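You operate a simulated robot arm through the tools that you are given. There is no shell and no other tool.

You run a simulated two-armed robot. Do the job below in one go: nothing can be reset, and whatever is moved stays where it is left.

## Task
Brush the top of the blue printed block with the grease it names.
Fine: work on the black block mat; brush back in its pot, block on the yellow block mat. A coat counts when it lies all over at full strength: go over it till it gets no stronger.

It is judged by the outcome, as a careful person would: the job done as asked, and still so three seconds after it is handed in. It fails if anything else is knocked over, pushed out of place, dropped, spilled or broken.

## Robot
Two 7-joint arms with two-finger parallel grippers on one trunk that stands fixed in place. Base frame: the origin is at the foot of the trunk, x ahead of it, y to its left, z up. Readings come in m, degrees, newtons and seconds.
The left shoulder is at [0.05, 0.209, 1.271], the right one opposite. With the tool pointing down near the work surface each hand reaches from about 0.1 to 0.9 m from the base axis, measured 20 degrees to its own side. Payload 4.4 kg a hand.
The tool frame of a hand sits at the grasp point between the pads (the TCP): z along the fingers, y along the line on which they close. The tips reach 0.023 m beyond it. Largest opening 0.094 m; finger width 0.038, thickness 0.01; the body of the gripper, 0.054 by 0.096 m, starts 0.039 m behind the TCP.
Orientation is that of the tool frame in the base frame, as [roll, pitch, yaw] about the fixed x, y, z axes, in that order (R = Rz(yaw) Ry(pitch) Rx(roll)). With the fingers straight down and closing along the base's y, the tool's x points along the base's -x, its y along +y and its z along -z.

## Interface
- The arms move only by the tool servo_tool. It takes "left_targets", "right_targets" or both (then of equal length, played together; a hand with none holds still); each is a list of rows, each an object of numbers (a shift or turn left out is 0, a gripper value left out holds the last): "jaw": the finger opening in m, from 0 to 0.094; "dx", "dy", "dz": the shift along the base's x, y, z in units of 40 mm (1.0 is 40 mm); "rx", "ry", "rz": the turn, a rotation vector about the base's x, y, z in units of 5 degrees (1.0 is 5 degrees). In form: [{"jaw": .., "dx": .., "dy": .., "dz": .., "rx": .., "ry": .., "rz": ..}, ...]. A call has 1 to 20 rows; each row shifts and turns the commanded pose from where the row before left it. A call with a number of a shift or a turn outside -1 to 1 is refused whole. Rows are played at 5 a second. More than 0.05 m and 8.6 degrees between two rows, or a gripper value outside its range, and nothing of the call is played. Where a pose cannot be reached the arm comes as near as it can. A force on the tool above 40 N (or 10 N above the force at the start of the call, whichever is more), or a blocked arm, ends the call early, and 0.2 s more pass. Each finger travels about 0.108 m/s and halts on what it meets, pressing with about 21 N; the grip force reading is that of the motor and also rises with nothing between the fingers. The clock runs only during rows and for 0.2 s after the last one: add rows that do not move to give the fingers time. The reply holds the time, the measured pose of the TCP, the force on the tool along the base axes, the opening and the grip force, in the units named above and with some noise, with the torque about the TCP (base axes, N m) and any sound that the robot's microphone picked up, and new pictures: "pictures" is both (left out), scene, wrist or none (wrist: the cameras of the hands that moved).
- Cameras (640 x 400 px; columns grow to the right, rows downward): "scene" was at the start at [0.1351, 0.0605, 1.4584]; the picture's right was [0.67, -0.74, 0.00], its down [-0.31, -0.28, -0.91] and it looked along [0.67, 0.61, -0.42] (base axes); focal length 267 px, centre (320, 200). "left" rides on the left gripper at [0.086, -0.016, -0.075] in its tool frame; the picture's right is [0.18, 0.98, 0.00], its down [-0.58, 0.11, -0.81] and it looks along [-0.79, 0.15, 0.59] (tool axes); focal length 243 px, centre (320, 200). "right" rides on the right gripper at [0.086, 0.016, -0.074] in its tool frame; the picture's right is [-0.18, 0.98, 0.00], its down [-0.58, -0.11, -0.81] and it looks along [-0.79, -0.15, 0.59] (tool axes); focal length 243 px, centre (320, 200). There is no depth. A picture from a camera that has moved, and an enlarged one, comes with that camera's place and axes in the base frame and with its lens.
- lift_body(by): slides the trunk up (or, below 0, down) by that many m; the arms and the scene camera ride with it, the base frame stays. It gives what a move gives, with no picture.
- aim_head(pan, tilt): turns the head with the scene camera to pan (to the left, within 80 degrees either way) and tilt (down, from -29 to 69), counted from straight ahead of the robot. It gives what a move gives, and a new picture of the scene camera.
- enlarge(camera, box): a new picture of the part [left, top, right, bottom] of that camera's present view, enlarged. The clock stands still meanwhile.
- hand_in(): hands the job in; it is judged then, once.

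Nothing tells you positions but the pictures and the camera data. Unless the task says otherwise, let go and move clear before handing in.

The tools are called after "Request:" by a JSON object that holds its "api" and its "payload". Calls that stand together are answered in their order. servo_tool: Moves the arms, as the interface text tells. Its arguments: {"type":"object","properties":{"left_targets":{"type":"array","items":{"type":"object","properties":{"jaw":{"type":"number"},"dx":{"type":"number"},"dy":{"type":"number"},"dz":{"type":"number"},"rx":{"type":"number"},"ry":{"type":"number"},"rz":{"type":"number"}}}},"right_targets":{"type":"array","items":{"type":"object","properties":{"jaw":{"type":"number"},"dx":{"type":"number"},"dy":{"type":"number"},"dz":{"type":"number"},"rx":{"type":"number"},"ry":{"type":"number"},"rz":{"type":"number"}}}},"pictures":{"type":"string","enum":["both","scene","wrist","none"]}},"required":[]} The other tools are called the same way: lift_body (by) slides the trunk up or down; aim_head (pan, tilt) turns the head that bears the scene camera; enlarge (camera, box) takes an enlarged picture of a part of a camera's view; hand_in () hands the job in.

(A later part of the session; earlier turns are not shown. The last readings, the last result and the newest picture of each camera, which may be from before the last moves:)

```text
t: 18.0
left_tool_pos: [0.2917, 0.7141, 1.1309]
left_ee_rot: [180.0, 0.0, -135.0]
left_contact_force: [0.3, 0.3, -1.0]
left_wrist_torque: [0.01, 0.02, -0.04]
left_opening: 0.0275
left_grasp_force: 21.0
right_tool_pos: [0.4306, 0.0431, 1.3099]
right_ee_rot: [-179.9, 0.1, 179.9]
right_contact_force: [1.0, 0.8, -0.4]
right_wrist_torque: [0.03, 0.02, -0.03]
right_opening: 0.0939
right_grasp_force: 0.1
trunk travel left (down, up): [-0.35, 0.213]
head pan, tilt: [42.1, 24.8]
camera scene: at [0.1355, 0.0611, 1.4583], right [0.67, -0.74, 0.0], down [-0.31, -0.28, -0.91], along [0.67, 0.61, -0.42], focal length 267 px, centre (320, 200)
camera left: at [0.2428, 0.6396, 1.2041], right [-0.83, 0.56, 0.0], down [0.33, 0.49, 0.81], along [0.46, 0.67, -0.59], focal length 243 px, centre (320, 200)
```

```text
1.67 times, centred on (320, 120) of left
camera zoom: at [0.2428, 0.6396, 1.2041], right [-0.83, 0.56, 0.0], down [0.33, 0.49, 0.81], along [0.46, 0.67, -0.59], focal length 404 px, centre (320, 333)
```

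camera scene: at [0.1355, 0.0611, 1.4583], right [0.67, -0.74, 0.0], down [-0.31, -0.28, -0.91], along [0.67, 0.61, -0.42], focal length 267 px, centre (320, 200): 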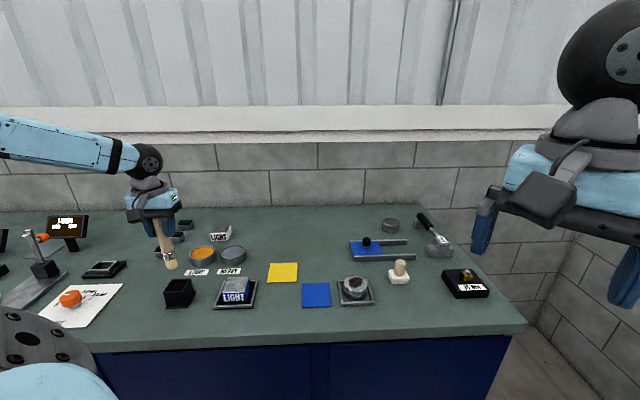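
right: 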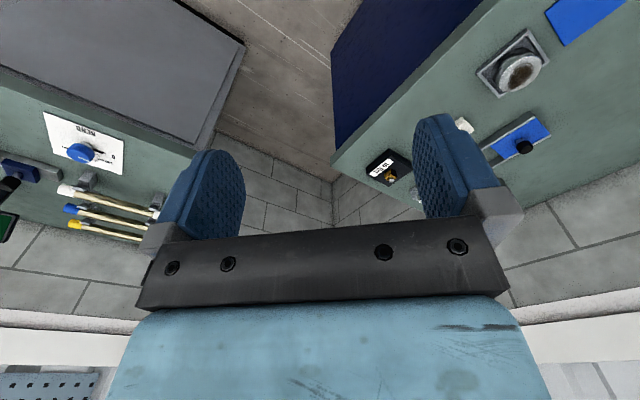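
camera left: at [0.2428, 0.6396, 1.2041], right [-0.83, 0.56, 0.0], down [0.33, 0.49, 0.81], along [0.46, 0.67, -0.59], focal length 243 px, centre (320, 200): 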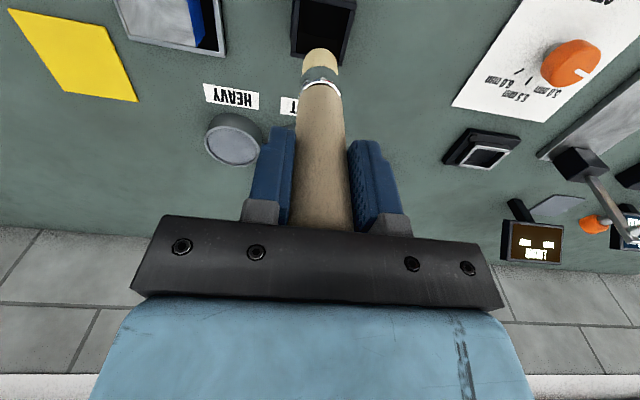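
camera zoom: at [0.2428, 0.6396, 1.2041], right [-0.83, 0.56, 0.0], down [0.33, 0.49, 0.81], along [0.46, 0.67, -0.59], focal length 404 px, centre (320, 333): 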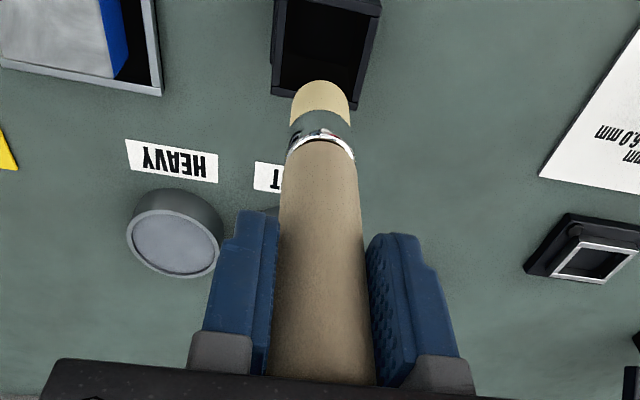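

The bristle tip is about 0.117 m below the TCP and 28 mm wide. I'll carry it at height to above the orange LIGHT pot and check alignment.

Request:
{"api": "servo_tool", "payload": {"left_targets": [{"dx": 0.4, "dy": 0.41}, {"dx": 0.65, "dy": 0.66}, {"dx": 0.7, "dy": 0.71}, {"dx": 0.7, "dy": 0.71}, {"dx": 0.45, "dy": 0.46}, {"dx": 0.225, "dy": 0.24}, {}], "pictures": "both"}}

Request:
{"api": "enlarge", "payload": {"camera": "scene", "box": [165, 205, 255, 275]}}

Request:
{"api": "enlarge", "payload": {"camera": "left", "box": [220, 0, 420, 140]}}

```text
t: 19.6
left_tool_pos: [0.4155, 0.8409, 1.13]
left_ee_rot: [180.0, 0.1, -134.9]
left_contact_force: [-0.1, -0.9, -0.9]
left_wrist_torque: [0.0, -0.03, 0.02]
left_opening: 0.0272
left_grasp_force: 21.0
right_tool_pos: [0.4307, 0.0426, 1.309]
right_ee_rot: [180.0, 0.0, 180.0]
right_contact_force: [-0.5, 0.1, -0.3]
right_wrist_torque: [0.04, 0.0, 0.04]
right_opening: 0.094
right_grasp_force: 0.1
trunk travel left (down, up): [-0.35, 0.213]
head pan, tilt: [42.1, 24.8]
camera scene: at [0.135, 0.0604, 1.4584], right [0.67, -0.74, 0.0], down [-0.31, -0.28, -0.91], along [0.67, 0.61, -0.42], focal length 267 px, centre (320, 200)
camera left: at [0.3674, 0.7666, 1.2029], right [-0.83, 0.56, 0.0], down [0.33, 0.49, 0.81], along [0.46, 0.67, -0.59], focal length 243 px, centre (320, 200)
```

scene: 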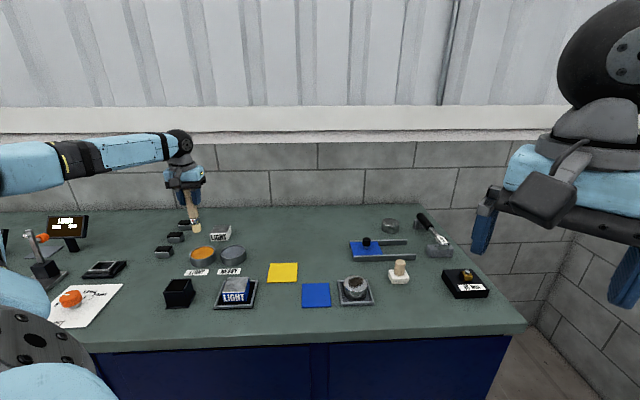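
left: 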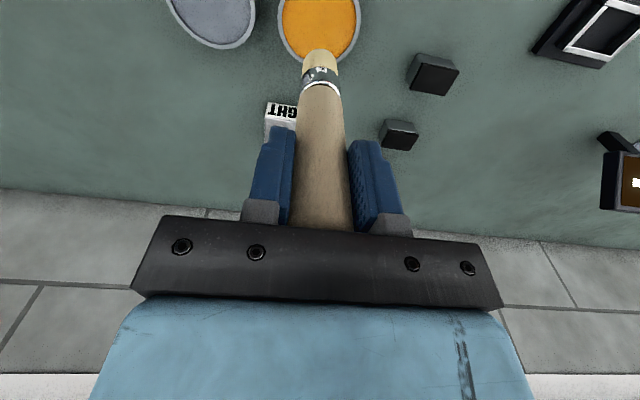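

```text
5.71 times, centred on (210, 240) of scene
camera zoom: at [0.135, 0.0604, 1.4584], right [0.67, -0.74, 0.0], down [-0.31, -0.28, -0.91], along [0.67, 0.61, -0.42], focal length 1527 px, centre (949, -29)
```

zoom: 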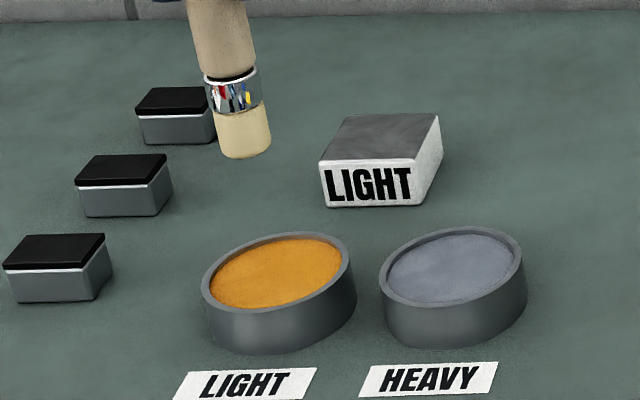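

```text
2.86 times, centred on (320, 70) of left
camera zoom: at [0.3674, 0.7666, 1.2029], right [-0.83, 0.56, 0.0], down [0.33, 0.49, 0.81], along [0.46, 0.67, -0.59], focal length 693 px, centre (320, 571)
```

zoom: 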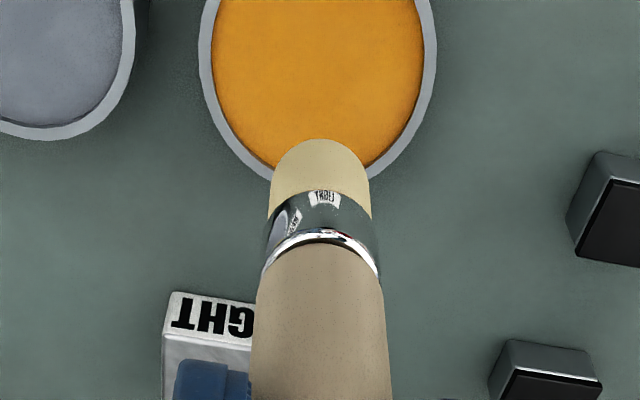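

The brush is centred over the orange pot. I'll lower it until the tip is near the rim height, then look again.

Request:
{"api": "servo_tool", "payload": {"left_targets": [{"dz": -0.7}, {"dz": -0.8}, {"dz": -0.5}, {}], "pictures": "wrist"}}

Request:
{"api": "enlarge", "payload": {"camera": "scene", "box": [170, 215, 250, 275]}}

Request:
{"api": "enlarge", "payload": {"camera": "left", "box": [220, 0, 420, 140]}}

```text
t: 20.6
left_tool_pos: [0.4169, 0.8416, 1.0503]
left_ee_rot: [179.8, 0.1, -135.0]
left_contact_force: [-0.3, 0.1, -0.6]
left_wrist_torque: [-0.03, -0.02, 0.0]
left_opening: 0.0275
left_grasp_force: 21.4
right_tool_pos: [0.4299, 0.0427, 1.3079]
right_ee_rot: [180.0, 0.1, 180.0]
right_contact_force: [-0.1, -0.3, -0.5]
right_wrist_torque: [0.01, 0.02, 0.0]
right_opening: 0.094
right_grasp_force: 0.1
trunk travel left (down, up): [-0.35, 0.213]
head pan, tilt: [42.1, 24.8]
camera left: at [0.3678, 0.7666, 1.1237], right [-0.83, 0.56, 0.0], down [0.33, 0.49, 0.81], along [0.46, 0.67, -0.59], focal length 243 px, centre (320, 200)
```

left: 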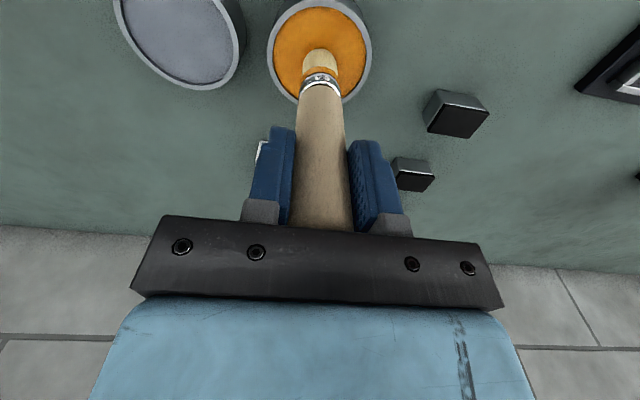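

```text
6.67 times, centred on (210, 245) of scene
camera zoom: at [0.1351, 0.0604, 1.4584], right [0.67, -0.74, 0.0], down [-0.31, -0.28, -0.91], along [0.67, 0.61, -0.42], focal length 1781 px, centre (1053, -100)
```

zoom: 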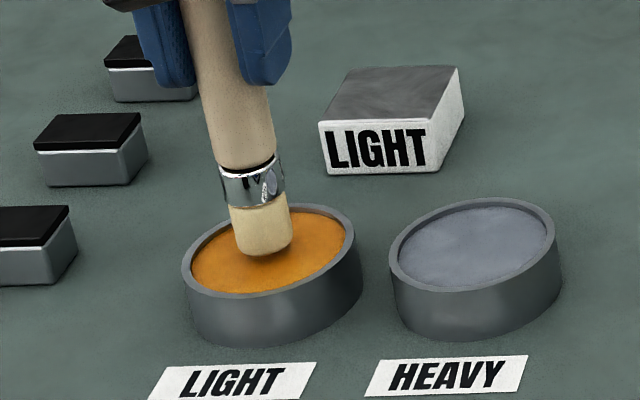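

```text
2.86 times, centred on (320, 70) of left
camera zoom: at [0.3678, 0.7666, 1.1237], right [-0.83, 0.56, 0.0], down [0.33, 0.49, 0.81], along [0.46, 0.67, -0.59], focal length 693 px, centre (320, 571)
```

zoom: 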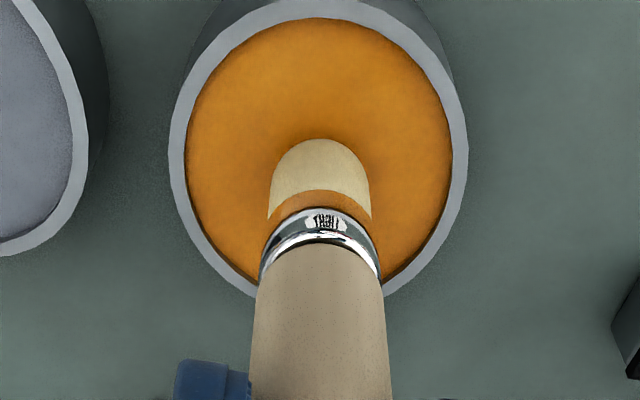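

The tip is just above the grease and well centred. I'll lower in small steps while watching force and sound.

Request:
{"api": "servo_tool", "payload": {"left_targets": [{"dz": -0.2}, {}], "pictures": "none"}}

Request:
{"api": "servo_tool", "payload": {"left_targets": [{"dz": -0.1}, {}], "pictures": "none"}}

Request:
{"api": "enlarge", "payload": {"camera": "scene", "box": [170, 215, 250, 275]}}

Request:
{"api": "enlarge", "payload": {"camera": "left", "box": [220, 0, 420, 140]}}

```text
t: 21.2
left_tool_pos: [0.4153, 0.8404, 1.0444]
left_ee_rot: [179.9, 0.3, -134.9]
left_contact_force: [-0.6, 0.9, 5.1]
left_wrist_torque: [0.09, -0.08, -0.04]
left_opening: 0.0273
left_grasp_force: 20.3
right_tool_pos: [0.4306, 0.0427, 1.3081]
right_ee_rot: [-180.0, 0.0, -179.9]
right_contact_force: [0.7, -1.0, -0.9]
right_wrist_torque: [0.02, 0.0, 0.02]
right_opening: 0.094
right_grasp_force: 0.1
trunk travel left (down, up): [-0.35, 0.213]
head pan, tilt: [42.1, 24.8]
```

```text
t: 21.8
left_tool_pos: [0.4144, 0.8394, 1.0419]
left_ee_rot: [179.8, 0.3, -135.0]
left_contact_force: [0.4, 2.5, 20.4]
left_wrist_torque: [0.12, 0.05, 0.0]
left_opening: 0.028
left_grasp_force: 20.7
right_tool_pos: [0.429, 0.0393, 1.3094]
right_ee_rot: [179.8, 0.2, 180.0]
right_contact_force: [-0.3, 0.4, 0.7]
right_wrist_torque: [-0.01, 0.0, 0.02]
right_opening: 0.094
right_grasp_force: 0.1
trunk travel left (down, up): [-0.35, 0.213]
head pan, tilt: [42.1, 24.8]
```

```text
6.67 times, centred on (210, 245) of scene
camera zoom: at [0.1336, 0.0577, 1.4589], right [0.67, -0.74, 0.0], down [-0.31, -0.28, -0.91], along [0.67, 0.61, -0.42], focal length 1781 px, centre (1053, -100)
```

zoom: 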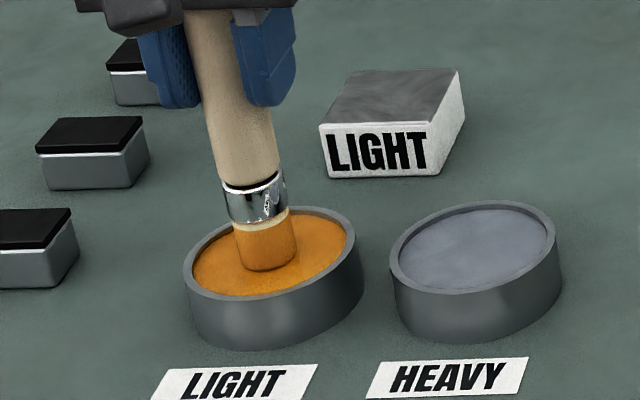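

```text
2.86 times, centred on (320, 70) of left
camera zoom: at [0.3664, 0.7649, 1.1147], right [-0.83, 0.56, 0.0], down [0.33, 0.48, 0.81], along [0.46, 0.67, -0.59], focal length 693 px, centre (320, 571)
```

zoom: 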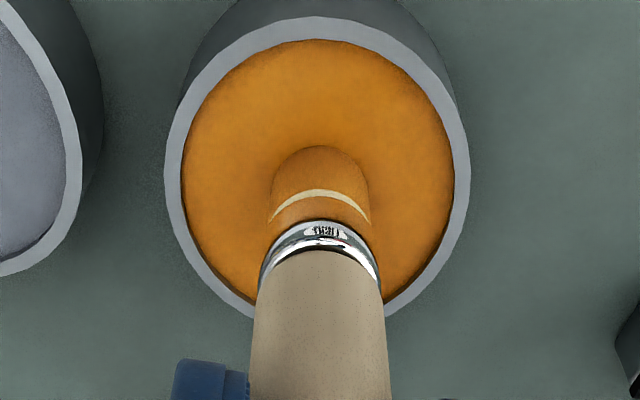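

The bristles are loaded with orange grease, and the surface is firm. I'll lift off and check the brush.

Request:
{"api": "servo_tool", "payload": {"left_targets": [{"dz": 0.3}, {"dz": 0.8}, {"dz": 0.9}, {}], "pictures": "wrist"}}

Request:
{"api": "enlarge", "payload": {"camera": "scene", "box": [165, 205, 255, 275]}}

Request:
{"api": "enlarge", "payload": {"camera": "left", "box": [220, 0, 420, 140]}}

```text
t: 22.8
left_tool_pos: [0.4158, 0.8413, 1.119]
left_ee_rot: [-180.0, -0.1, -135.0]
left_contact_force: [-0.2, 0.3, -1.3]
left_wrist_torque: [0.01, 0.01, 0.05]
left_opening: 0.0274
left_grasp_force: 20.8
right_tool_pos: [0.4307, 0.0426, 1.3077]
right_ee_rot: [180.0, 0.0, -180.0]
right_contact_force: [0.8, -0.5, -0.6]
right_wrist_torque: [-0.01, -0.04, 0.01]
right_opening: 0.0938
right_grasp_force: 0.1
trunk travel left (down, up): [-0.35, 0.213]
head pan, tilt: [42.1, 24.8]
camera left: at [0.3678, 0.7667, 1.1909], right [-0.83, 0.56, 0.0], down [0.33, 0.49, 0.81], along [0.46, 0.67, -0.59], focal length 243 px, centre (320, 200)
```

left: 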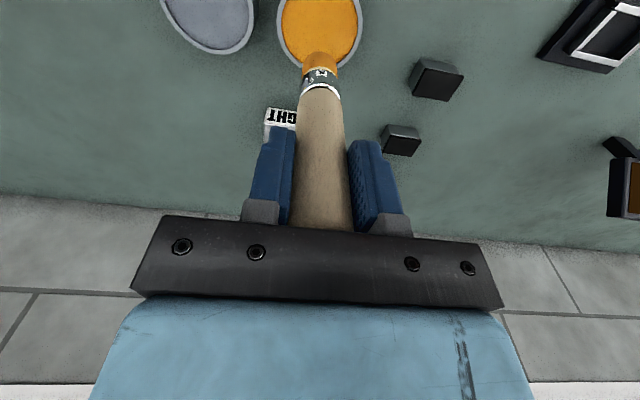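

```text
5.71 times, centred on (210, 240) of scene
camera zoom: at [0.1352, 0.0609, 1.4583], right [0.67, -0.74, 0.0], down [-0.31, -0.28, -0.91], along [0.67, 0.61, -0.42], focal length 1527 px, centre (949, -29)
```

zoom: 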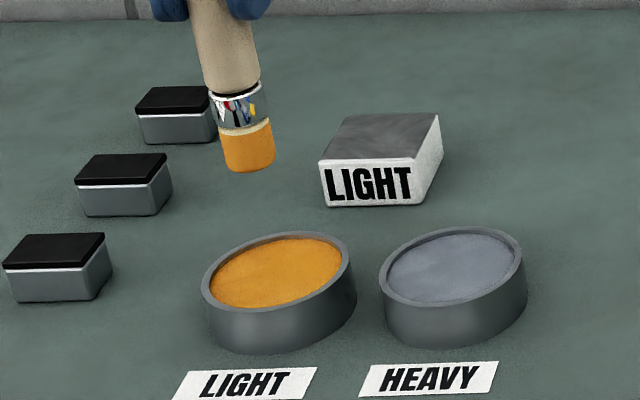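

```text
2.86 times, centred on (320, 70) of left
camera zoom: at [0.3678, 0.7667, 1.1909], right [-0.83, 0.56, 0.0], down [0.33, 0.49, 0.81], along [0.46, 0.67, -0.59], focal length 693 px, centre (320, 571)
```

zoom: 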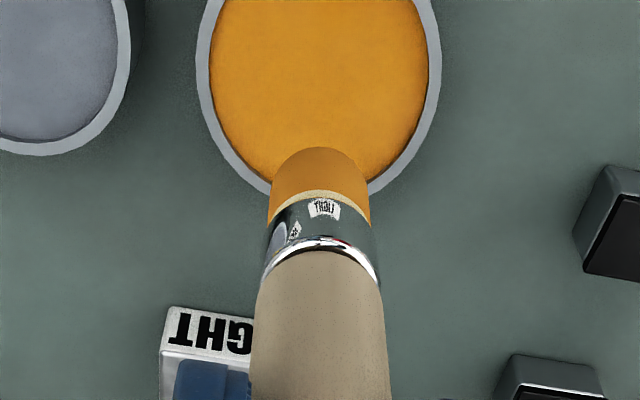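

The bristles are evenly coated; the brush slipped about 2.5 mm in the grip, so the tip is now about 0.1145 m below the TCP. I'll carry it level to above the block, with its tip just over the top face.

Request:
{"api": "servo_tool", "payload": {"left_targets": [{"dx": -0.03, "dy": -0.5}, {"dx": -0.05, "dy": -0.9}, {"dx": -0.05, "dy": -0.95}, {"dx": -0.05, "dy": -0.95}, {"dx": -0.05, "dy": -0.95}, {"dx": -0.05, "dy": -0.9}, {"dx": -0.03, "dy": -0.48}, {}, {"dz": -0.6}, {"dz": -0.6}, {}], "pictures": "both"}}

Request:
{"api": "enlarge", "payload": {"camera": "scene", "box": [195, 245, 275, 315]}}

Request:
{"api": "enlarge", "payload": {"camera": "left", "box": [220, 0, 420, 140]}}

```text
t: 25.2
left_tool_pos: [0.4031, 0.615, 1.0708]
left_ee_rot: [179.9, 0.2, -135.0]
left_contact_force: [-0.5, -0.3, -0.3]
left_wrist_torque: [0.0, 0.0, 0.01]
left_opening: 0.0274
left_grasp_force: 20.8
right_tool_pos: [0.4302, 0.0426, 1.3099]
right_ee_rot: [179.9, 0.0, 180.0]
right_contact_force: [-0.7, -0.3, 1.1]
right_wrist_torque: [0.01, 0.02, 0.05]
right_opening: 0.0939
right_grasp_force: 0.0
trunk travel left (down, up): [-0.35, 0.213]
head pan, tilt: [42.1, 24.8]
camera scene: at [0.1349, 0.0602, 1.4584], right [0.67, -0.74, 0.0], down [-0.31, -0.28, -0.91], along [0.67, 0.61, -0.42], focal length 267 px, centre (320, 200)
camera left: at [0.3547, 0.5409, 1.1433], right [-0.83, 0.56, 0.0], down [0.33, 0.49, 0.81], along [0.46, 0.67, -0.59], focal length 243 px, centre (320, 200)
```

scene: 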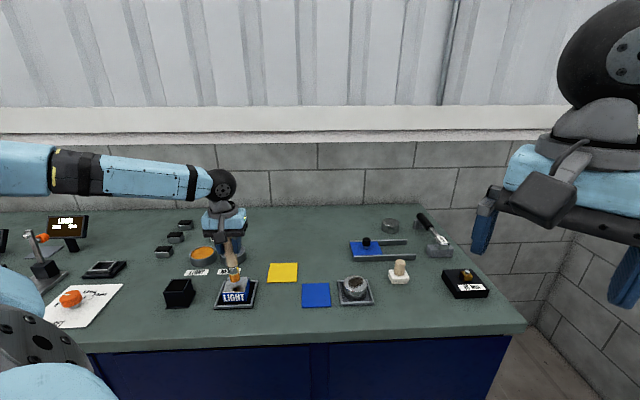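
left: 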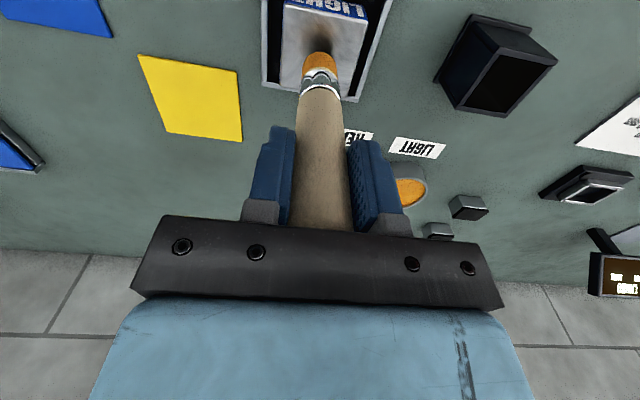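

```text
5.71 times, centred on (235, 280) of scene
camera zoom: at [0.1349, 0.0602, 1.4584], right [0.67, -0.74, 0.0], down [-0.31, -0.28, -0.91], along [0.67, 0.61, -0.42], focal length 1527 px, centre (806, -257)
```

zoom: 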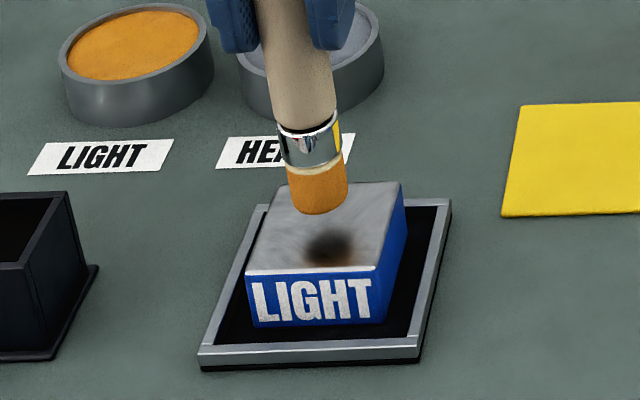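

```text
2.86 times, centred on (320, 70) of left
camera zoom: at [0.3547, 0.5409, 1.1433], right [-0.83, 0.56, 0.0], down [0.33, 0.49, 0.81], along [0.46, 0.67, -0.59], focal length 693 px, centre (320, 571)
```

zoom: 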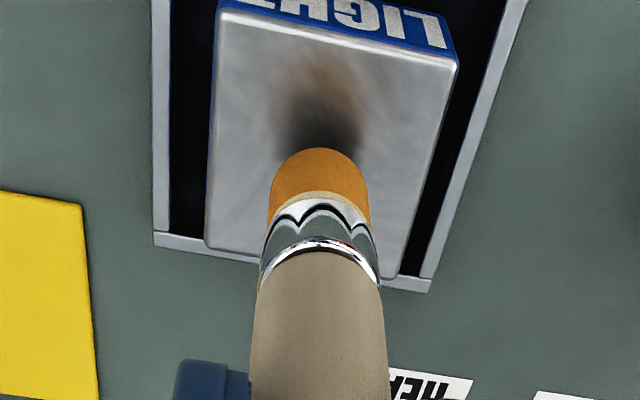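

The brush is centred over the block. I'll lower gently until light contact.

Request:
{"api": "servo_tool", "payload": {"left_targets": [{"dz": -0.2}, {"dz": -0.1}, {}], "pictures": "none"}}

Request:
{"api": "servo_tool", "payload": {"left_targets": [{"dz": -0.05}, {}], "pictures": "none"}}

Request:
{"api": "servo_tool", "payload": {"left_targets": [{"dz": -0.04}, {}], "pictures": "wrist"}}

```text
t: 26.0
left_tool_pos: [0.4022, 0.6146, 1.0572]
left_ee_rot: [-179.9, 0.1, -134.9]
left_contact_force: [0.1, 0.0, 0.5]
left_wrist_torque: [0.01, 0.04, -0.04]
left_opening: 0.0276
left_grasp_force: 21.2
right_tool_pos: [0.4307, 0.0409, 1.3078]
right_ee_rot: [180.0, 0.1, -180.0]
right_contact_force: [-0.6, 0.4, -0.6]
right_wrist_torque: [0.04, 0.03, 0.01]
right_opening: 0.094
right_grasp_force: 0.1
trunk travel left (down, up): [-0.35, 0.213]
head pan, tilt: [42.1, 24.8]
```

```text
t: 26.6
left_tool_pos: [0.4033, 0.6164, 1.0562]
left_ee_rot: [179.9, 0.1, -135.0]
left_contact_force: [0.1, -0.1, 1.0]
left_wrist_torque: [-0.04, 0.02, 0.01]
left_opening: 0.0273
left_grasp_force: 21.0
right_tool_pos: [0.431, 0.0423, 1.3084]
right_ee_rot: [-180.0, -0.1, 180.0]
right_contact_force: [0.9, -0.1, -0.2]
right_wrist_torque: [-0.01, 0.01, 0.02]
right_opening: 0.094
right_grasp_force: 0.1
trunk travel left (down, up): [-0.35, 0.213]
head pan, tilt: [42.1, 24.8]
```

```text
t: 27.2
left_tool_pos: [0.4034, 0.6144, 1.0554]
left_ee_rot: [-180.0, 0.1, -135.0]
left_contact_force: [0.8, 1.3, 10.5]
left_wrist_torque: [0.2, 0.03, -0.01]
left_opening: 0.0273
left_grasp_force: 21.1
right_tool_pos: [0.4306, 0.0413, 1.3091]
right_ee_rot: [-180.0, 0.0, -180.0]
right_contact_force: [0.5, -0.6, 0.5]
right_wrist_torque: [-0.02, 0.01, -0.01]
right_opening: 0.0941
right_grasp_force: 0.0
trunk travel left (down, up): [-0.35, 0.213]
head pan, tilt: [42.1, 24.8]
camera left: at [0.3544, 0.5411, 1.1289], right [-0.83, 0.56, 0.0], down [0.33, 0.49, 0.81], along [0.46, 0.67, -0.59], focal length 243 px, centre (320, 200)
```

left: 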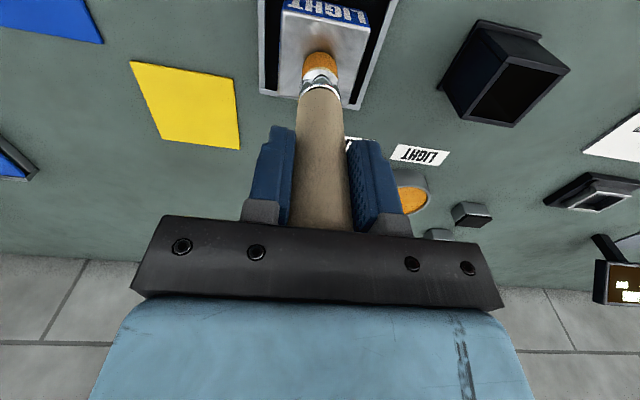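

Light contact is made. I'll ease off slightly and make the first stroke through the middle to see how the coat takes.

Request:
{"api": "servo_tool", "payload": {"left_targets": [{"dz": 0.015, "dx": -0.106, "dy": -0.106}, {"dx": -0.159, "dy": -0.159}, {"dx": -0.159, "dy": -0.159}, {"dx": 0.212, "dy": 0.212}, {"dx": 0.212, "dy": 0.212}, {"dx": 0.212, "dy": 0.212}, {"dx": 0.212, "dy": 0.212}, {}], "pictures": "wrist"}}

Request:
{"api": "enlarge", "payload": {"camera": "scene", "box": [195, 245, 275, 315]}}

Request:
{"api": "enlarge", "payload": {"camera": "left", "box": [220, 0, 420, 140]}}

```text
t: 29.0
left_tool_pos: [0.4201, 0.6311, 1.0557]
left_ee_rot: [179.9, 0.1, -135.1]
left_contact_force: [-2.1, -2.1, 6.9]
left_wrist_torque: [-0.34, 0.2, 0.01]
left_opening: 0.0271
left_grasp_force: 20.9
right_tool_pos: [0.4291, 0.0426, 1.3081]
right_ee_rot: [179.9, 0.1, -180.0]
right_contact_force: [-0.6, 0.1, -0.5]
right_wrist_torque: [0.0, -0.03, -0.02]
right_opening: 0.0942
right_grasp_force: 0.1
trunk travel left (down, up): [-0.35, 0.213]
head pan, tilt: [42.1, 24.8]
camera left: at [0.3717, 0.558, 1.1288], right [-0.83, 0.56, 0.0], down [0.33, 0.49, 0.81], along [0.46, 0.67, -0.59], focal length 243 px, centre (320, 200)
```

left: 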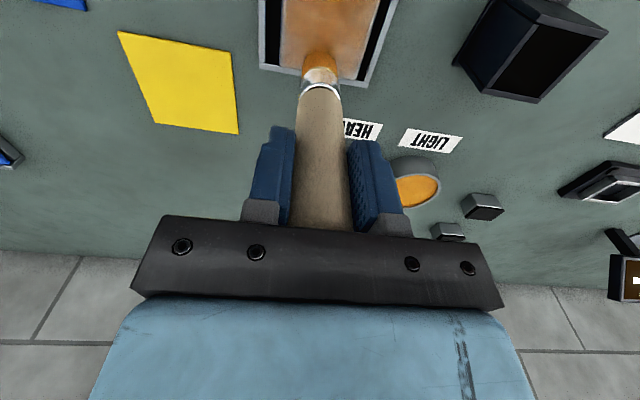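

```text
5.71 times, centred on (235, 280) of scene
camera zoom: at [0.1343, 0.0593, 1.4585], right [0.67, -0.74, 0.0], down [-0.31, -0.28, -0.91], along [0.67, 0.61, -0.42], focal length 1527 px, centre (806, -257)
```

zoom: 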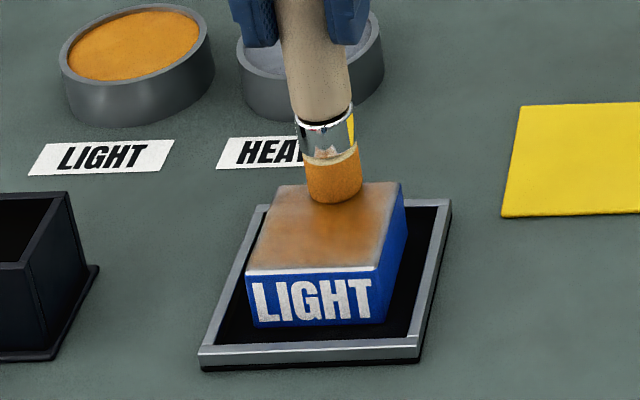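

```text
2.86 times, centred on (320, 70) of left
camera zoom: at [0.3717, 0.558, 1.1288], right [-0.83, 0.56, 0.0], down [0.33, 0.49, 0.81], along [0.46, 0.67, -0.59], focal length 693 px, centre (320, 571)
```

zoom: 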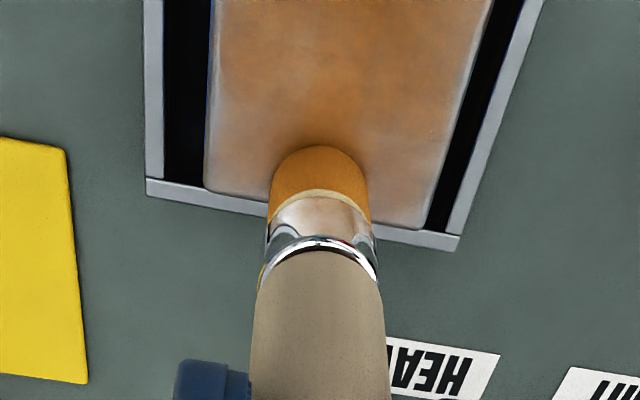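

The coat spreads well, but it's still thin towards the edges. I'll cover the left half with parallel strokes right out to the edges.

Request:
{"api": "servo_tool", "payload": {"left_targets": [{"dx": -0.194, "dy": 0.194}, {"dx": -0.194, "dy": 0.194}, {"dx": -0.212, "dy": -0.212}, {"dx": -0.212, "dy": -0.212}, {"dx": -0.212, "dy": -0.212}, {"dx": -0.212, "dy": -0.212}, {"dx": 0.194, "dy": -0.194}, {"dx": 0.212, "dy": 0.212}, {"dx": 0.212, "dy": 0.212}, {"dx": 0.212, "dy": 0.212}, {"dx": 0.212, "dy": 0.212}, {"dx": 0.194, "dy": -0.194}, {"dx": -0.212, "dy": -0.212}, {"dx": -0.212, "dy": -0.212}, {"dx": -0.212, "dy": -0.212}, {"dx": -0.212, "dy": -0.212}, {}], "pictures": "wrist"}}

Request:
{"api": "enlarge", "payload": {"camera": "scene", "box": [195, 245, 275, 315]}}

```text
t: 32.6
left_tool_pos: [0.3853, 0.5975, 1.0547]
left_ee_rot: [179.9, 0.1, -135.1]
left_contact_force: [0.4, -0.2, 6.1]
left_wrist_torque: [0.02, -0.05, -0.01]
left_opening: 0.0277
left_grasp_force: 21.2
right_tool_pos: [0.4306, 0.0419, 1.308]
right_ee_rot: [180.0, 0.0, -180.0]
right_contact_force: [0.3, 1.0, -0.9]
right_wrist_torque: [0.02, -0.01, -0.01]
right_opening: 0.0939
right_grasp_force: 0.1
trunk travel left (down, up): [-0.35, 0.213]
head pan, tilt: [42.1, 24.8]
camera left: at [0.3375, 0.5238, 1.1287], right [-0.83, 0.56, 0.0], down [0.33, 0.49, 0.81], along [0.46, 0.67, -0.59], focal length 243 px, centre (320, 200)
```

left: 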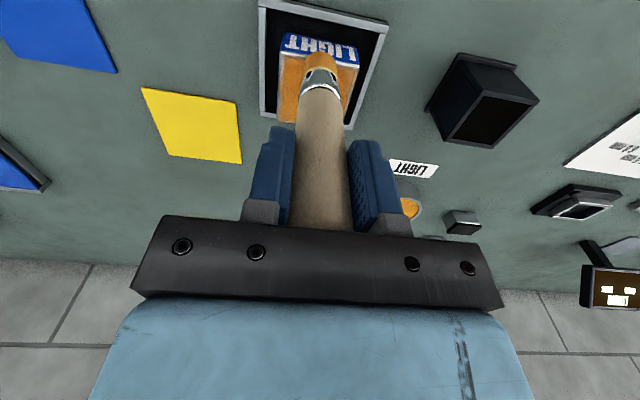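

```text
5.71 times, centred on (235, 280) of scene
camera zoom: at [0.1348, 0.0599, 1.4584], right [0.67, -0.74, 0.0], down [-0.31, -0.28, -0.91], along [0.67, 0.61, -0.42], focal length 1527 px, centre (806, -257)
```

zoom: 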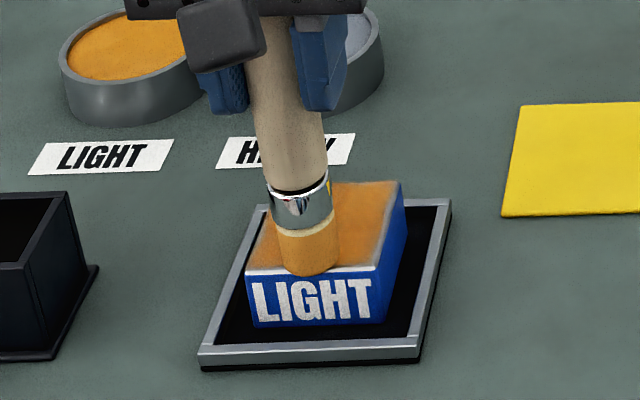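

The coat is building and the block hasn't moved. I'll do the right half now.

Request:
{"api": "servo_tool", "payload": {"left_targets": [{"dx": 0.194, "dy": -0.194}, {"dx": 0.212, "dy": 0.212}, {"dx": 0.212, "dy": 0.212}, {"dx": 0.212, "dy": 0.212}, {"dx": 0.212, "dy": 0.212}, {"dx": 0.194, "dy": -0.194}, {"dx": -0.212, "dy": -0.212}, {"dx": -0.212, "dy": -0.212}, {"dx": -0.212, "dy": -0.212}, {"dx": -0.212, "dy": -0.212}, {}], "pictures": "wrist"}}

Request:
{"api": "enlarge", "payload": {"camera": "scene", "box": [195, 245, 275, 315]}}

Request:
{"api": "enlarge", "payload": {"camera": "left", "box": [220, 0, 420, 140]}}

```text
t: 35.0
left_tool_pos: [0.4017, 0.5825, 1.0558]
left_ee_rot: [179.9, 0.0, -135.1]
left_contact_force: [0.2, -1.2, 3.9]
left_wrist_torque: [-0.08, 0.08, 0.01]
left_opening: 0.0275
left_grasp_force: 20.4
right_tool_pos: [0.4303, 0.0422, 1.3081]
right_ee_rot: [-180.0, -0.1, 180.0]
right_contact_force: [-0.1, -0.4, 0.3]
right_wrist_torque: [0.0, 0.01, -0.02]
right_opening: 0.094
right_grasp_force: 0.0
trunk travel left (down, up): [-0.35, 0.213]
head pan, tilt: [42.1, 24.8]
camera left: at [0.3533, 0.5081, 1.1288], right [-0.83, 0.56, 0.0], down [0.33, 0.49, 0.81], along [0.46, 0.67, -0.59], focal length 243 px, centre (320, 200)
```

left: 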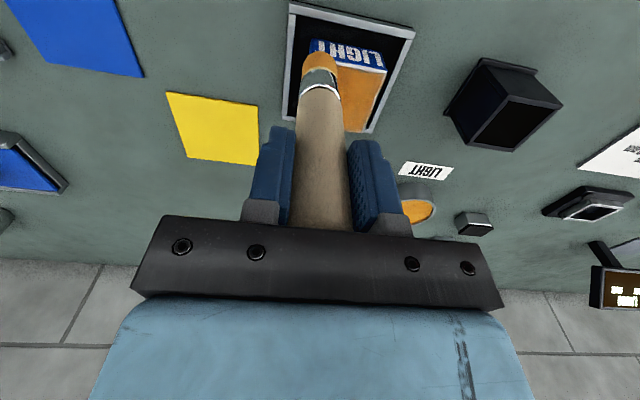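

```text
5.71 times, centred on (235, 280) of scene
camera zoom: at [0.1348, 0.0601, 1.4584], right [0.67, -0.74, 0.0], down [-0.31, -0.28, -0.91], along [0.67, 0.61, -0.42], focal length 1527 px, centre (806, -257)
```

zoom: 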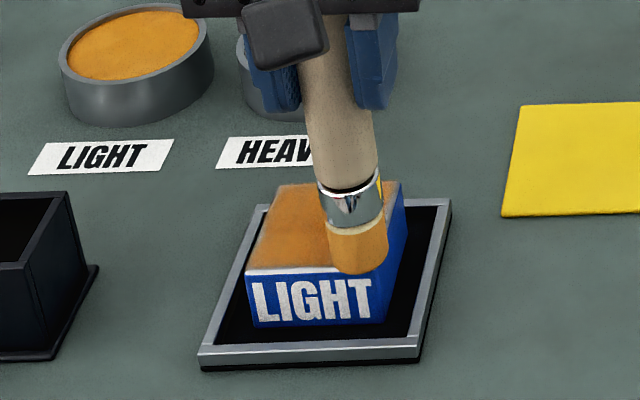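

```text
2.86 times, centred on (320, 70) of left
camera zoom: at [0.3533, 0.5081, 1.1288], right [-0.83, 0.56, 0.0], down [0.33, 0.49, 0.81], along [0.46, 0.67, -0.59], focal length 693 px, centre (320, 571)
```

zoom: 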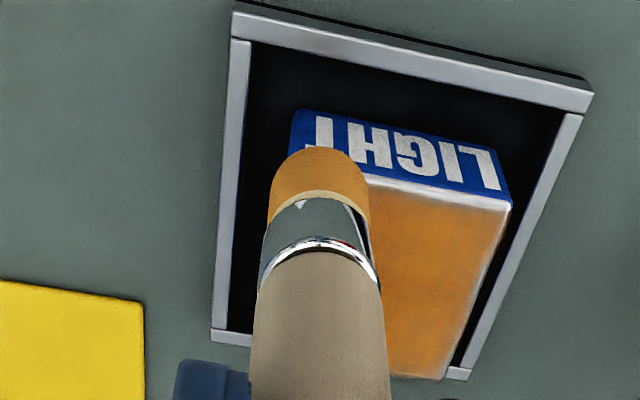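

Coverage is good, with the borders a little lighter. I'll make a second pass with crossing strokes, including the front and back edges.

Request:
{"api": "servo_tool", "payload": {"left_targets": [{"dx": -0.207, "dy": 0.207}, {"dx": -0.207, "dy": 0.207}, {"dx": -0.207, "dy": 0.207}, {"dx": -0.207, "dy": 0.207}, {"dx": 0.212, "dy": 0.212}, {"dx": 0.212, "dy": -0.212}, {"dx": 0.212, "dy": -0.212}, {"dx": 0.212, "dy": -0.212}, {"dx": 0.212, "dy": -0.212}, {"dx": 0.212, "dy": 0.212}, {"dx": -0.212, "dy": 0.212}, {"dx": -0.212, "dy": 0.212}, {"dx": -0.212, "dy": 0.212}, {"dx": -0.212, "dy": 0.212}, {"dx": 0.212, "dy": 0.212}, {"dx": 0.212, "dy": -0.212}, {"dx": 0.212, "dy": -0.212}, {"dx": 0.212, "dy": -0.212}, {"dx": 0.212, "dy": -0.212}, {}], "pictures": "none"}}

Request:
{"api": "servo_tool", "payload": {"left_targets": [{"dx": 0.212, "dy": 0.212}, {"dx": -0.212, "dy": 0.212}, {"dx": -0.212, "dy": 0.212}, {"dx": -0.212, "dy": 0.212}, {"dx": -0.212, "dy": 0.212}, {}], "pictures": "wrist"}}

Request:
{"api": "enlarge", "payload": {"camera": "scene", "box": [195, 245, 275, 315]}}

Request:
{"api": "enlarge", "payload": {"camera": "left", "box": [220, 0, 420, 140]}}

```text
t: 39.2
left_tool_pos: [0.427, 0.6067, 1.0557]
left_ee_rot: [179.9, 0.1, -135.0]
left_contact_force: [0.0, 1.6, 3.1]
left_wrist_torque: [0.11, 0.13, -0.03]
left_opening: 0.0275
left_grasp_force: 21.0
right_tool_pos: [0.4305, 0.0426, 1.3086]
right_ee_rot: [-180.0, 0.0, -180.0]
right_contact_force: [0.8, -0.4, -0.2]
right_wrist_torque: [-0.03, 0.0, -0.03]
right_opening: 0.094
right_grasp_force: 0.1
trunk travel left (down, up): [-0.35, 0.213]
head pan, tilt: [42.1, 24.8]
```

```text
t: 40.6
left_tool_pos: [0.4026, 0.6501, 1.0561]
left_ee_rot: [180.0, 0.0, -135.0]
left_contact_force: [-0.2, -0.2, 1.3]
left_wrist_torque: [-0.01, 0.04, 0.02]
left_opening: 0.0275
left_grasp_force: 21.0
right_tool_pos: [0.43, 0.042, 1.309]
right_ee_rot: [179.9, 0.0, -179.9]
right_contact_force: [-0.2, 0.1, 0.1]
right_wrist_torque: [-0.01, -0.01, 0.0]
right_opening: 0.0938
right_grasp_force: 0.0
trunk travel left (down, up): [-0.35, 0.213]
head pan, tilt: [42.1, 24.8]
camera left: at [0.354, 0.5762, 1.1287], right [-0.83, 0.56, 0.0], down [0.33, 0.49, 0.81], along [0.46, 0.67, -0.59], focal length 243 px, centre (320, 200)
```

left: 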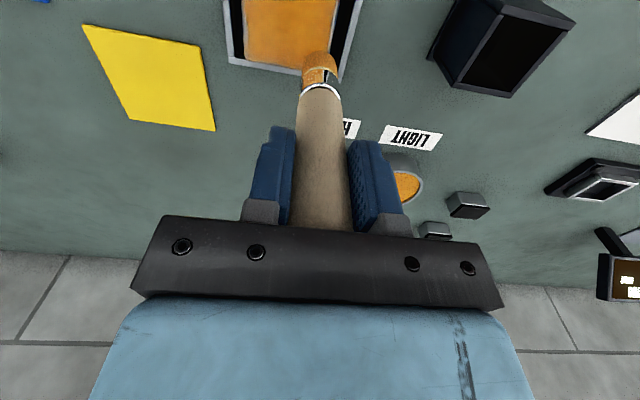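

```text
5.71 times, centred on (235, 280) of scene
camera zoom: at [0.1351, 0.0603, 1.4584], right [0.67, -0.74, 0.0], down [-0.31, -0.28, -0.91], along [0.67, 0.61, -0.42], focal length 1527 px, centre (806, -257)
```

zoom: 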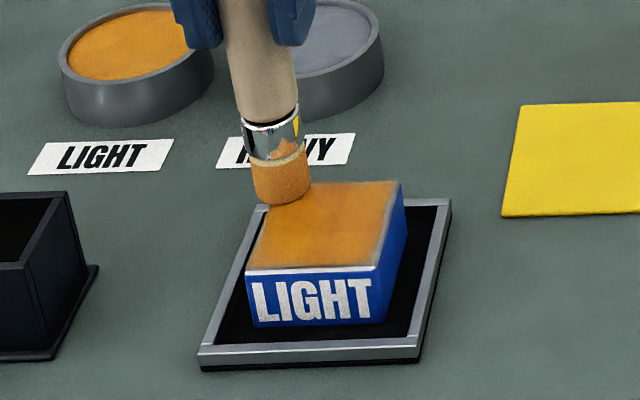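

```text
2.86 times, centred on (320, 70) of left
camera zoom: at [0.354, 0.5762, 1.1287], right [-0.83, 0.56, 0.0], down [0.33, 0.49, 0.81], along [0.46, 0.67, -0.59], focal length 693 px, centre (320, 571)
```

zoom: 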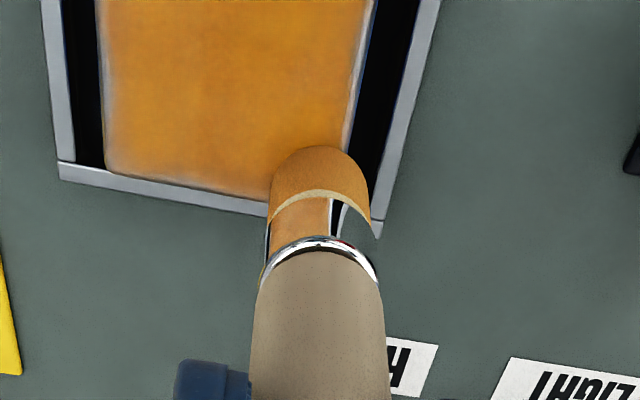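

The coat is nearly uniform, but the bristles are running thin and the borders look slightly weaker. I'll re-dip in the LIGHT pot for another pass.

Request:
{"api": "servo_tool", "payload": {"left_targets": [{"dz": 0.5}, {"dz": 1.0}, {"dz": 0.075, "dx": 0.03, "dy": 0.5}, {"dx": 0.06, "dy": 0.9}, {"dx": 0.065, "dy": 0.95}, {"dx": 0.065, "dy": 0.95}, {"dx": 0.06, "dy": 0.9}, {"dx": 0.045, "dy": 0.565}, {}, {"dz": -0.8}, {"dz": -0.8}, {}], "pictures": "both"}}

Request:
{"api": "enlarge", "payload": {"camera": "scene", "box": [180, 225, 280, 315]}}

Request:
{"api": "enlarge", "payload": {"camera": "left", "box": [220, 0, 420, 140]}}

```text
t: 43.2
left_tool_pos: [0.4155, 0.8416, 1.0549]
left_ee_rot: [179.9, 0.1, -135.0]
left_contact_force: [0.1, 0.0, -1.1]
left_wrist_torque: [0.0, -0.01, -0.03]
left_opening: 0.0276
left_grasp_force: 20.8
right_tool_pos: [0.4302, 0.0427, 1.307]
right_ee_rot: [-180.0, 0.0, -180.0]
right_contact_force: [0.0, -1.2, 0.0]
right_wrist_torque: [-0.05, 0.0, 0.0]
right_opening: 0.0941
right_grasp_force: 0.1
trunk travel left (down, up): [-0.35, 0.213]
head pan, tilt: [42.1, 24.8]
camera scene: at [0.1348, 0.0598, 1.4585], right [0.67, -0.74, 0.0], down [-0.31, -0.28, -0.91], along [0.67, 0.61, -0.42], focal length 267 px, centre (320, 200)
camera left: at [0.3669, 0.7673, 1.1277], right [-0.83, 0.56, 0.0], down [0.33, 0.49, 0.81], along [0.46, 0.67, -0.59], focal length 243 px, centre (320, 200)
```

scene: 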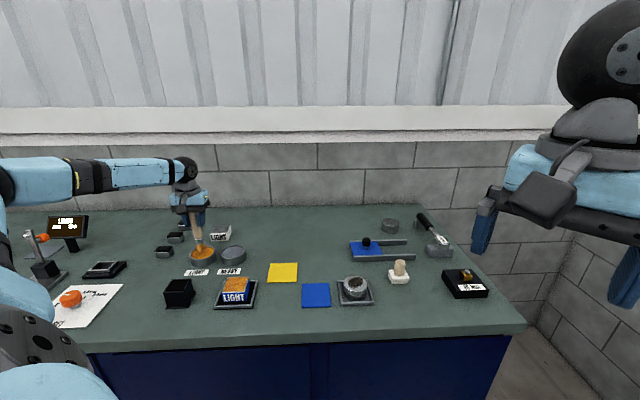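
left: 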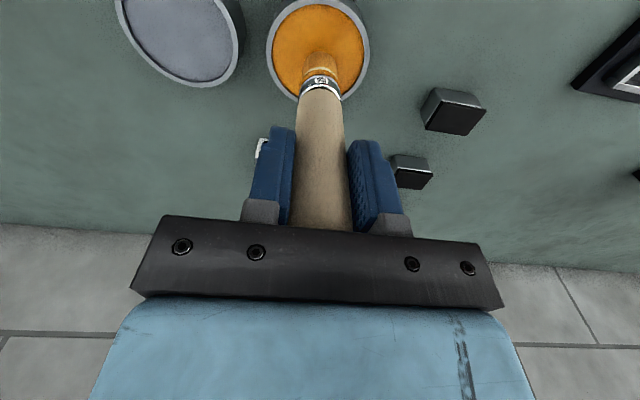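

```text
4.44 times, centred on (230, 270) of scene
camera zoom: at [0.1348, 0.0598, 1.4585], right [0.67, -0.74, 0.0], down [-0.31, -0.28, -0.91], along [0.67, 0.61, -0.42], focal length 1188 px, centre (720, -111)
```

zoom: 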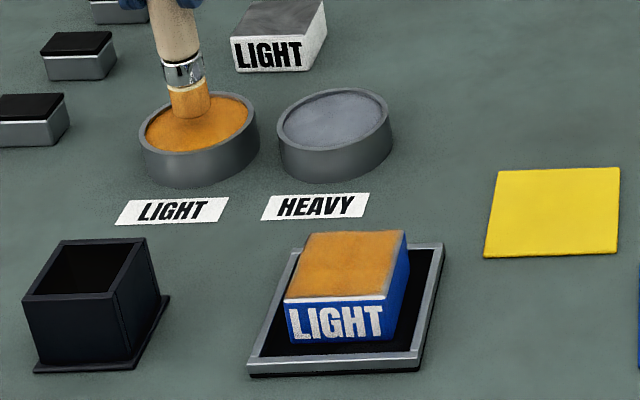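

```text
2.86 times, centred on (320, 70) of left
camera zoom: at [0.3669, 0.7673, 1.1277], right [-0.83, 0.56, 0.0], down [0.33, 0.49, 0.81], along [0.46, 0.67, -0.59], focal length 693 px, centre (320, 571)
```

zoom: 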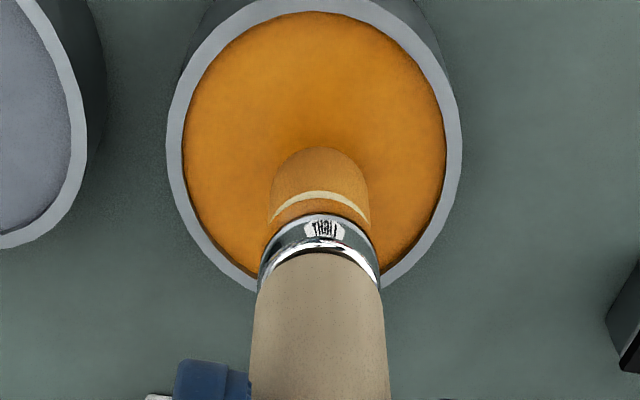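

The brush is above the grease again. I'll lower to light contact only.

Request:
{"api": "servo_tool", "payload": {"left_targets": [{"dz": -0.2}, {"dz": -0.05}, {}], "pictures": "none"}}

Request:
{"api": "servo_tool", "payload": {"left_targets": [{"dz": -0.04}, {}], "pictures": "none"}}

Request:
{"api": "enlarge", "payload": {"camera": "scene", "box": [170, 215, 250, 275]}}

```text
t: 44.0
left_tool_pos: [0.4159, 0.8417, 1.0441]
left_ee_rot: [179.8, 0.1, -135.0]
left_contact_force: [0.2, 0.3, 0.1]
left_wrist_torque: [-0.01, -0.01, 0.02]
left_opening: 0.0273
left_grasp_force: 21.1
right_tool_pos: [0.4314, 0.042, 1.3085]
right_ee_rot: [180.0, 0.0, 180.0]
right_contact_force: [1.0, -0.4, 0.5]
right_wrist_torque: [0.01, -0.02, -0.02]
right_opening: 0.094
right_grasp_force: 0.1
trunk travel left (down, up): [-0.35, 0.213]
head pan, tilt: [42.1, 24.8]
```

```text
t: 44.6
left_tool_pos: [0.416, 0.8417, 1.0434]
left_ee_rot: [179.9, 0.2, -134.9]
left_contact_force: [0.2, -0.1, -0.9]
left_wrist_torque: [-0.03, -0.02, 0.03]
left_opening: 0.0274
left_grasp_force: 21.3
right_tool_pos: [0.4306, 0.0433, 1.3086]
right_ee_rot: [180.0, 0.1, -180.0]
right_contact_force: [-0.4, -0.6, 0.8]
right_wrist_torque: [0.03, 0.02, -0.01]
right_opening: 0.0939
right_grasp_force: 0.1
trunk travel left (down, up): [-0.35, 0.213]
head pan, tilt: [42.1, 24.8]
```

```text
6.67 times, centred on (210, 245) of scene
camera zoom: at [0.1351, 0.0606, 1.4584], right [0.67, -0.74, 0.0], down [-0.31, -0.28, -0.91], along [0.67, 0.61, -0.42], focal length 1781 px, centre (1053, -100)
```

zoom: 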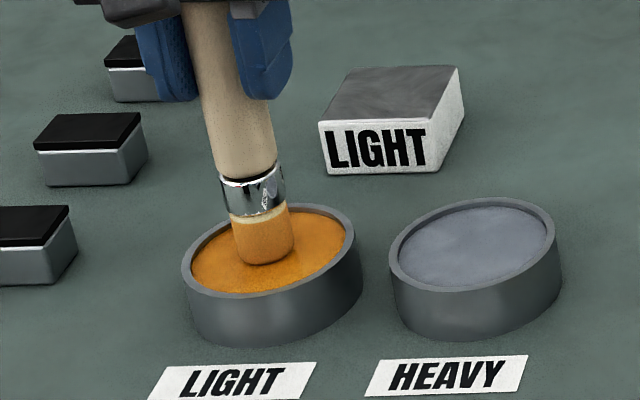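

Nearly touching; I'll go on in small steps.

Request:
{"api": "servo_tool", "payload": {"left_targets": [{"dz": -0.04}, {}], "pictures": "none"}}

Request:
{"api": "servo_tool", "payload": {"left_targets": [{"dz": -0.03}, {}], "pictures": "none"}}

Request:
{"api": "enlarge", "payload": {"camera": "scene", "box": [170, 215, 250, 275]}}

```text
t: 45.2
left_tool_pos: [0.416, 0.8406, 1.0422]
left_ee_rot: [179.9, 0.1, -135.0]
left_contact_force: [0.4, -0.4, 1.3]
left_wrist_torque: [0.06, -0.02, -0.04]
left_opening: 0.0272
left_grasp_force: 21.4
right_tool_pos: [0.4305, 0.0425, 1.3088]
right_ee_rot: [180.0, 0.1, 179.9]
right_contact_force: [0.0, -0.2, 0.5]
right_wrist_torque: [0.04, 0.01, 0.02]
right_opening: 0.0943
right_grasp_force: 0.1
trunk travel left (down, up): [-0.35, 0.213]
head pan, tilt: [42.1, 24.8]
```

```text
t: 45.8
left_tool_pos: [0.4153, 0.8406, 1.0414]
left_ee_rot: [179.9, 0.1, -135.0]
left_contact_force: [1.3, 3.2, 7.2]
left_wrist_torque: [0.25, -0.15, 0.02]
left_opening: 0.0273
left_grasp_force: 20.3
right_tool_pos: [0.4293, 0.0417, 1.309]
right_ee_rot: [-180.0, 0.0, -180.0]
right_contact_force: [-0.9, 0.8, 0.1]
right_wrist_torque: [0.02, 0.01, -0.03]
right_opening: 0.0939
right_grasp_force: 0.0
trunk travel left (down, up): [-0.35, 0.213]
head pan, tilt: [42.1, 24.8]
```

```text
6.67 times, centred on (210, 245) of scene
camera zoom: at [0.1347, 0.0597, 1.4585], right [0.67, -0.74, 0.0], down [-0.31, -0.28, -0.91], along [0.67, 0.61, -0.42], focal length 1781 px, centre (1053, -100)
```

zoom: 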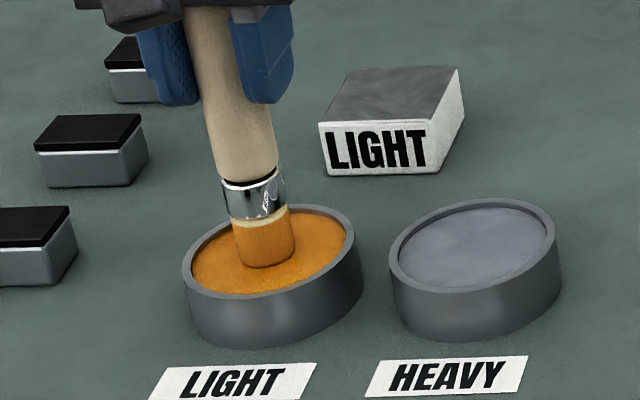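

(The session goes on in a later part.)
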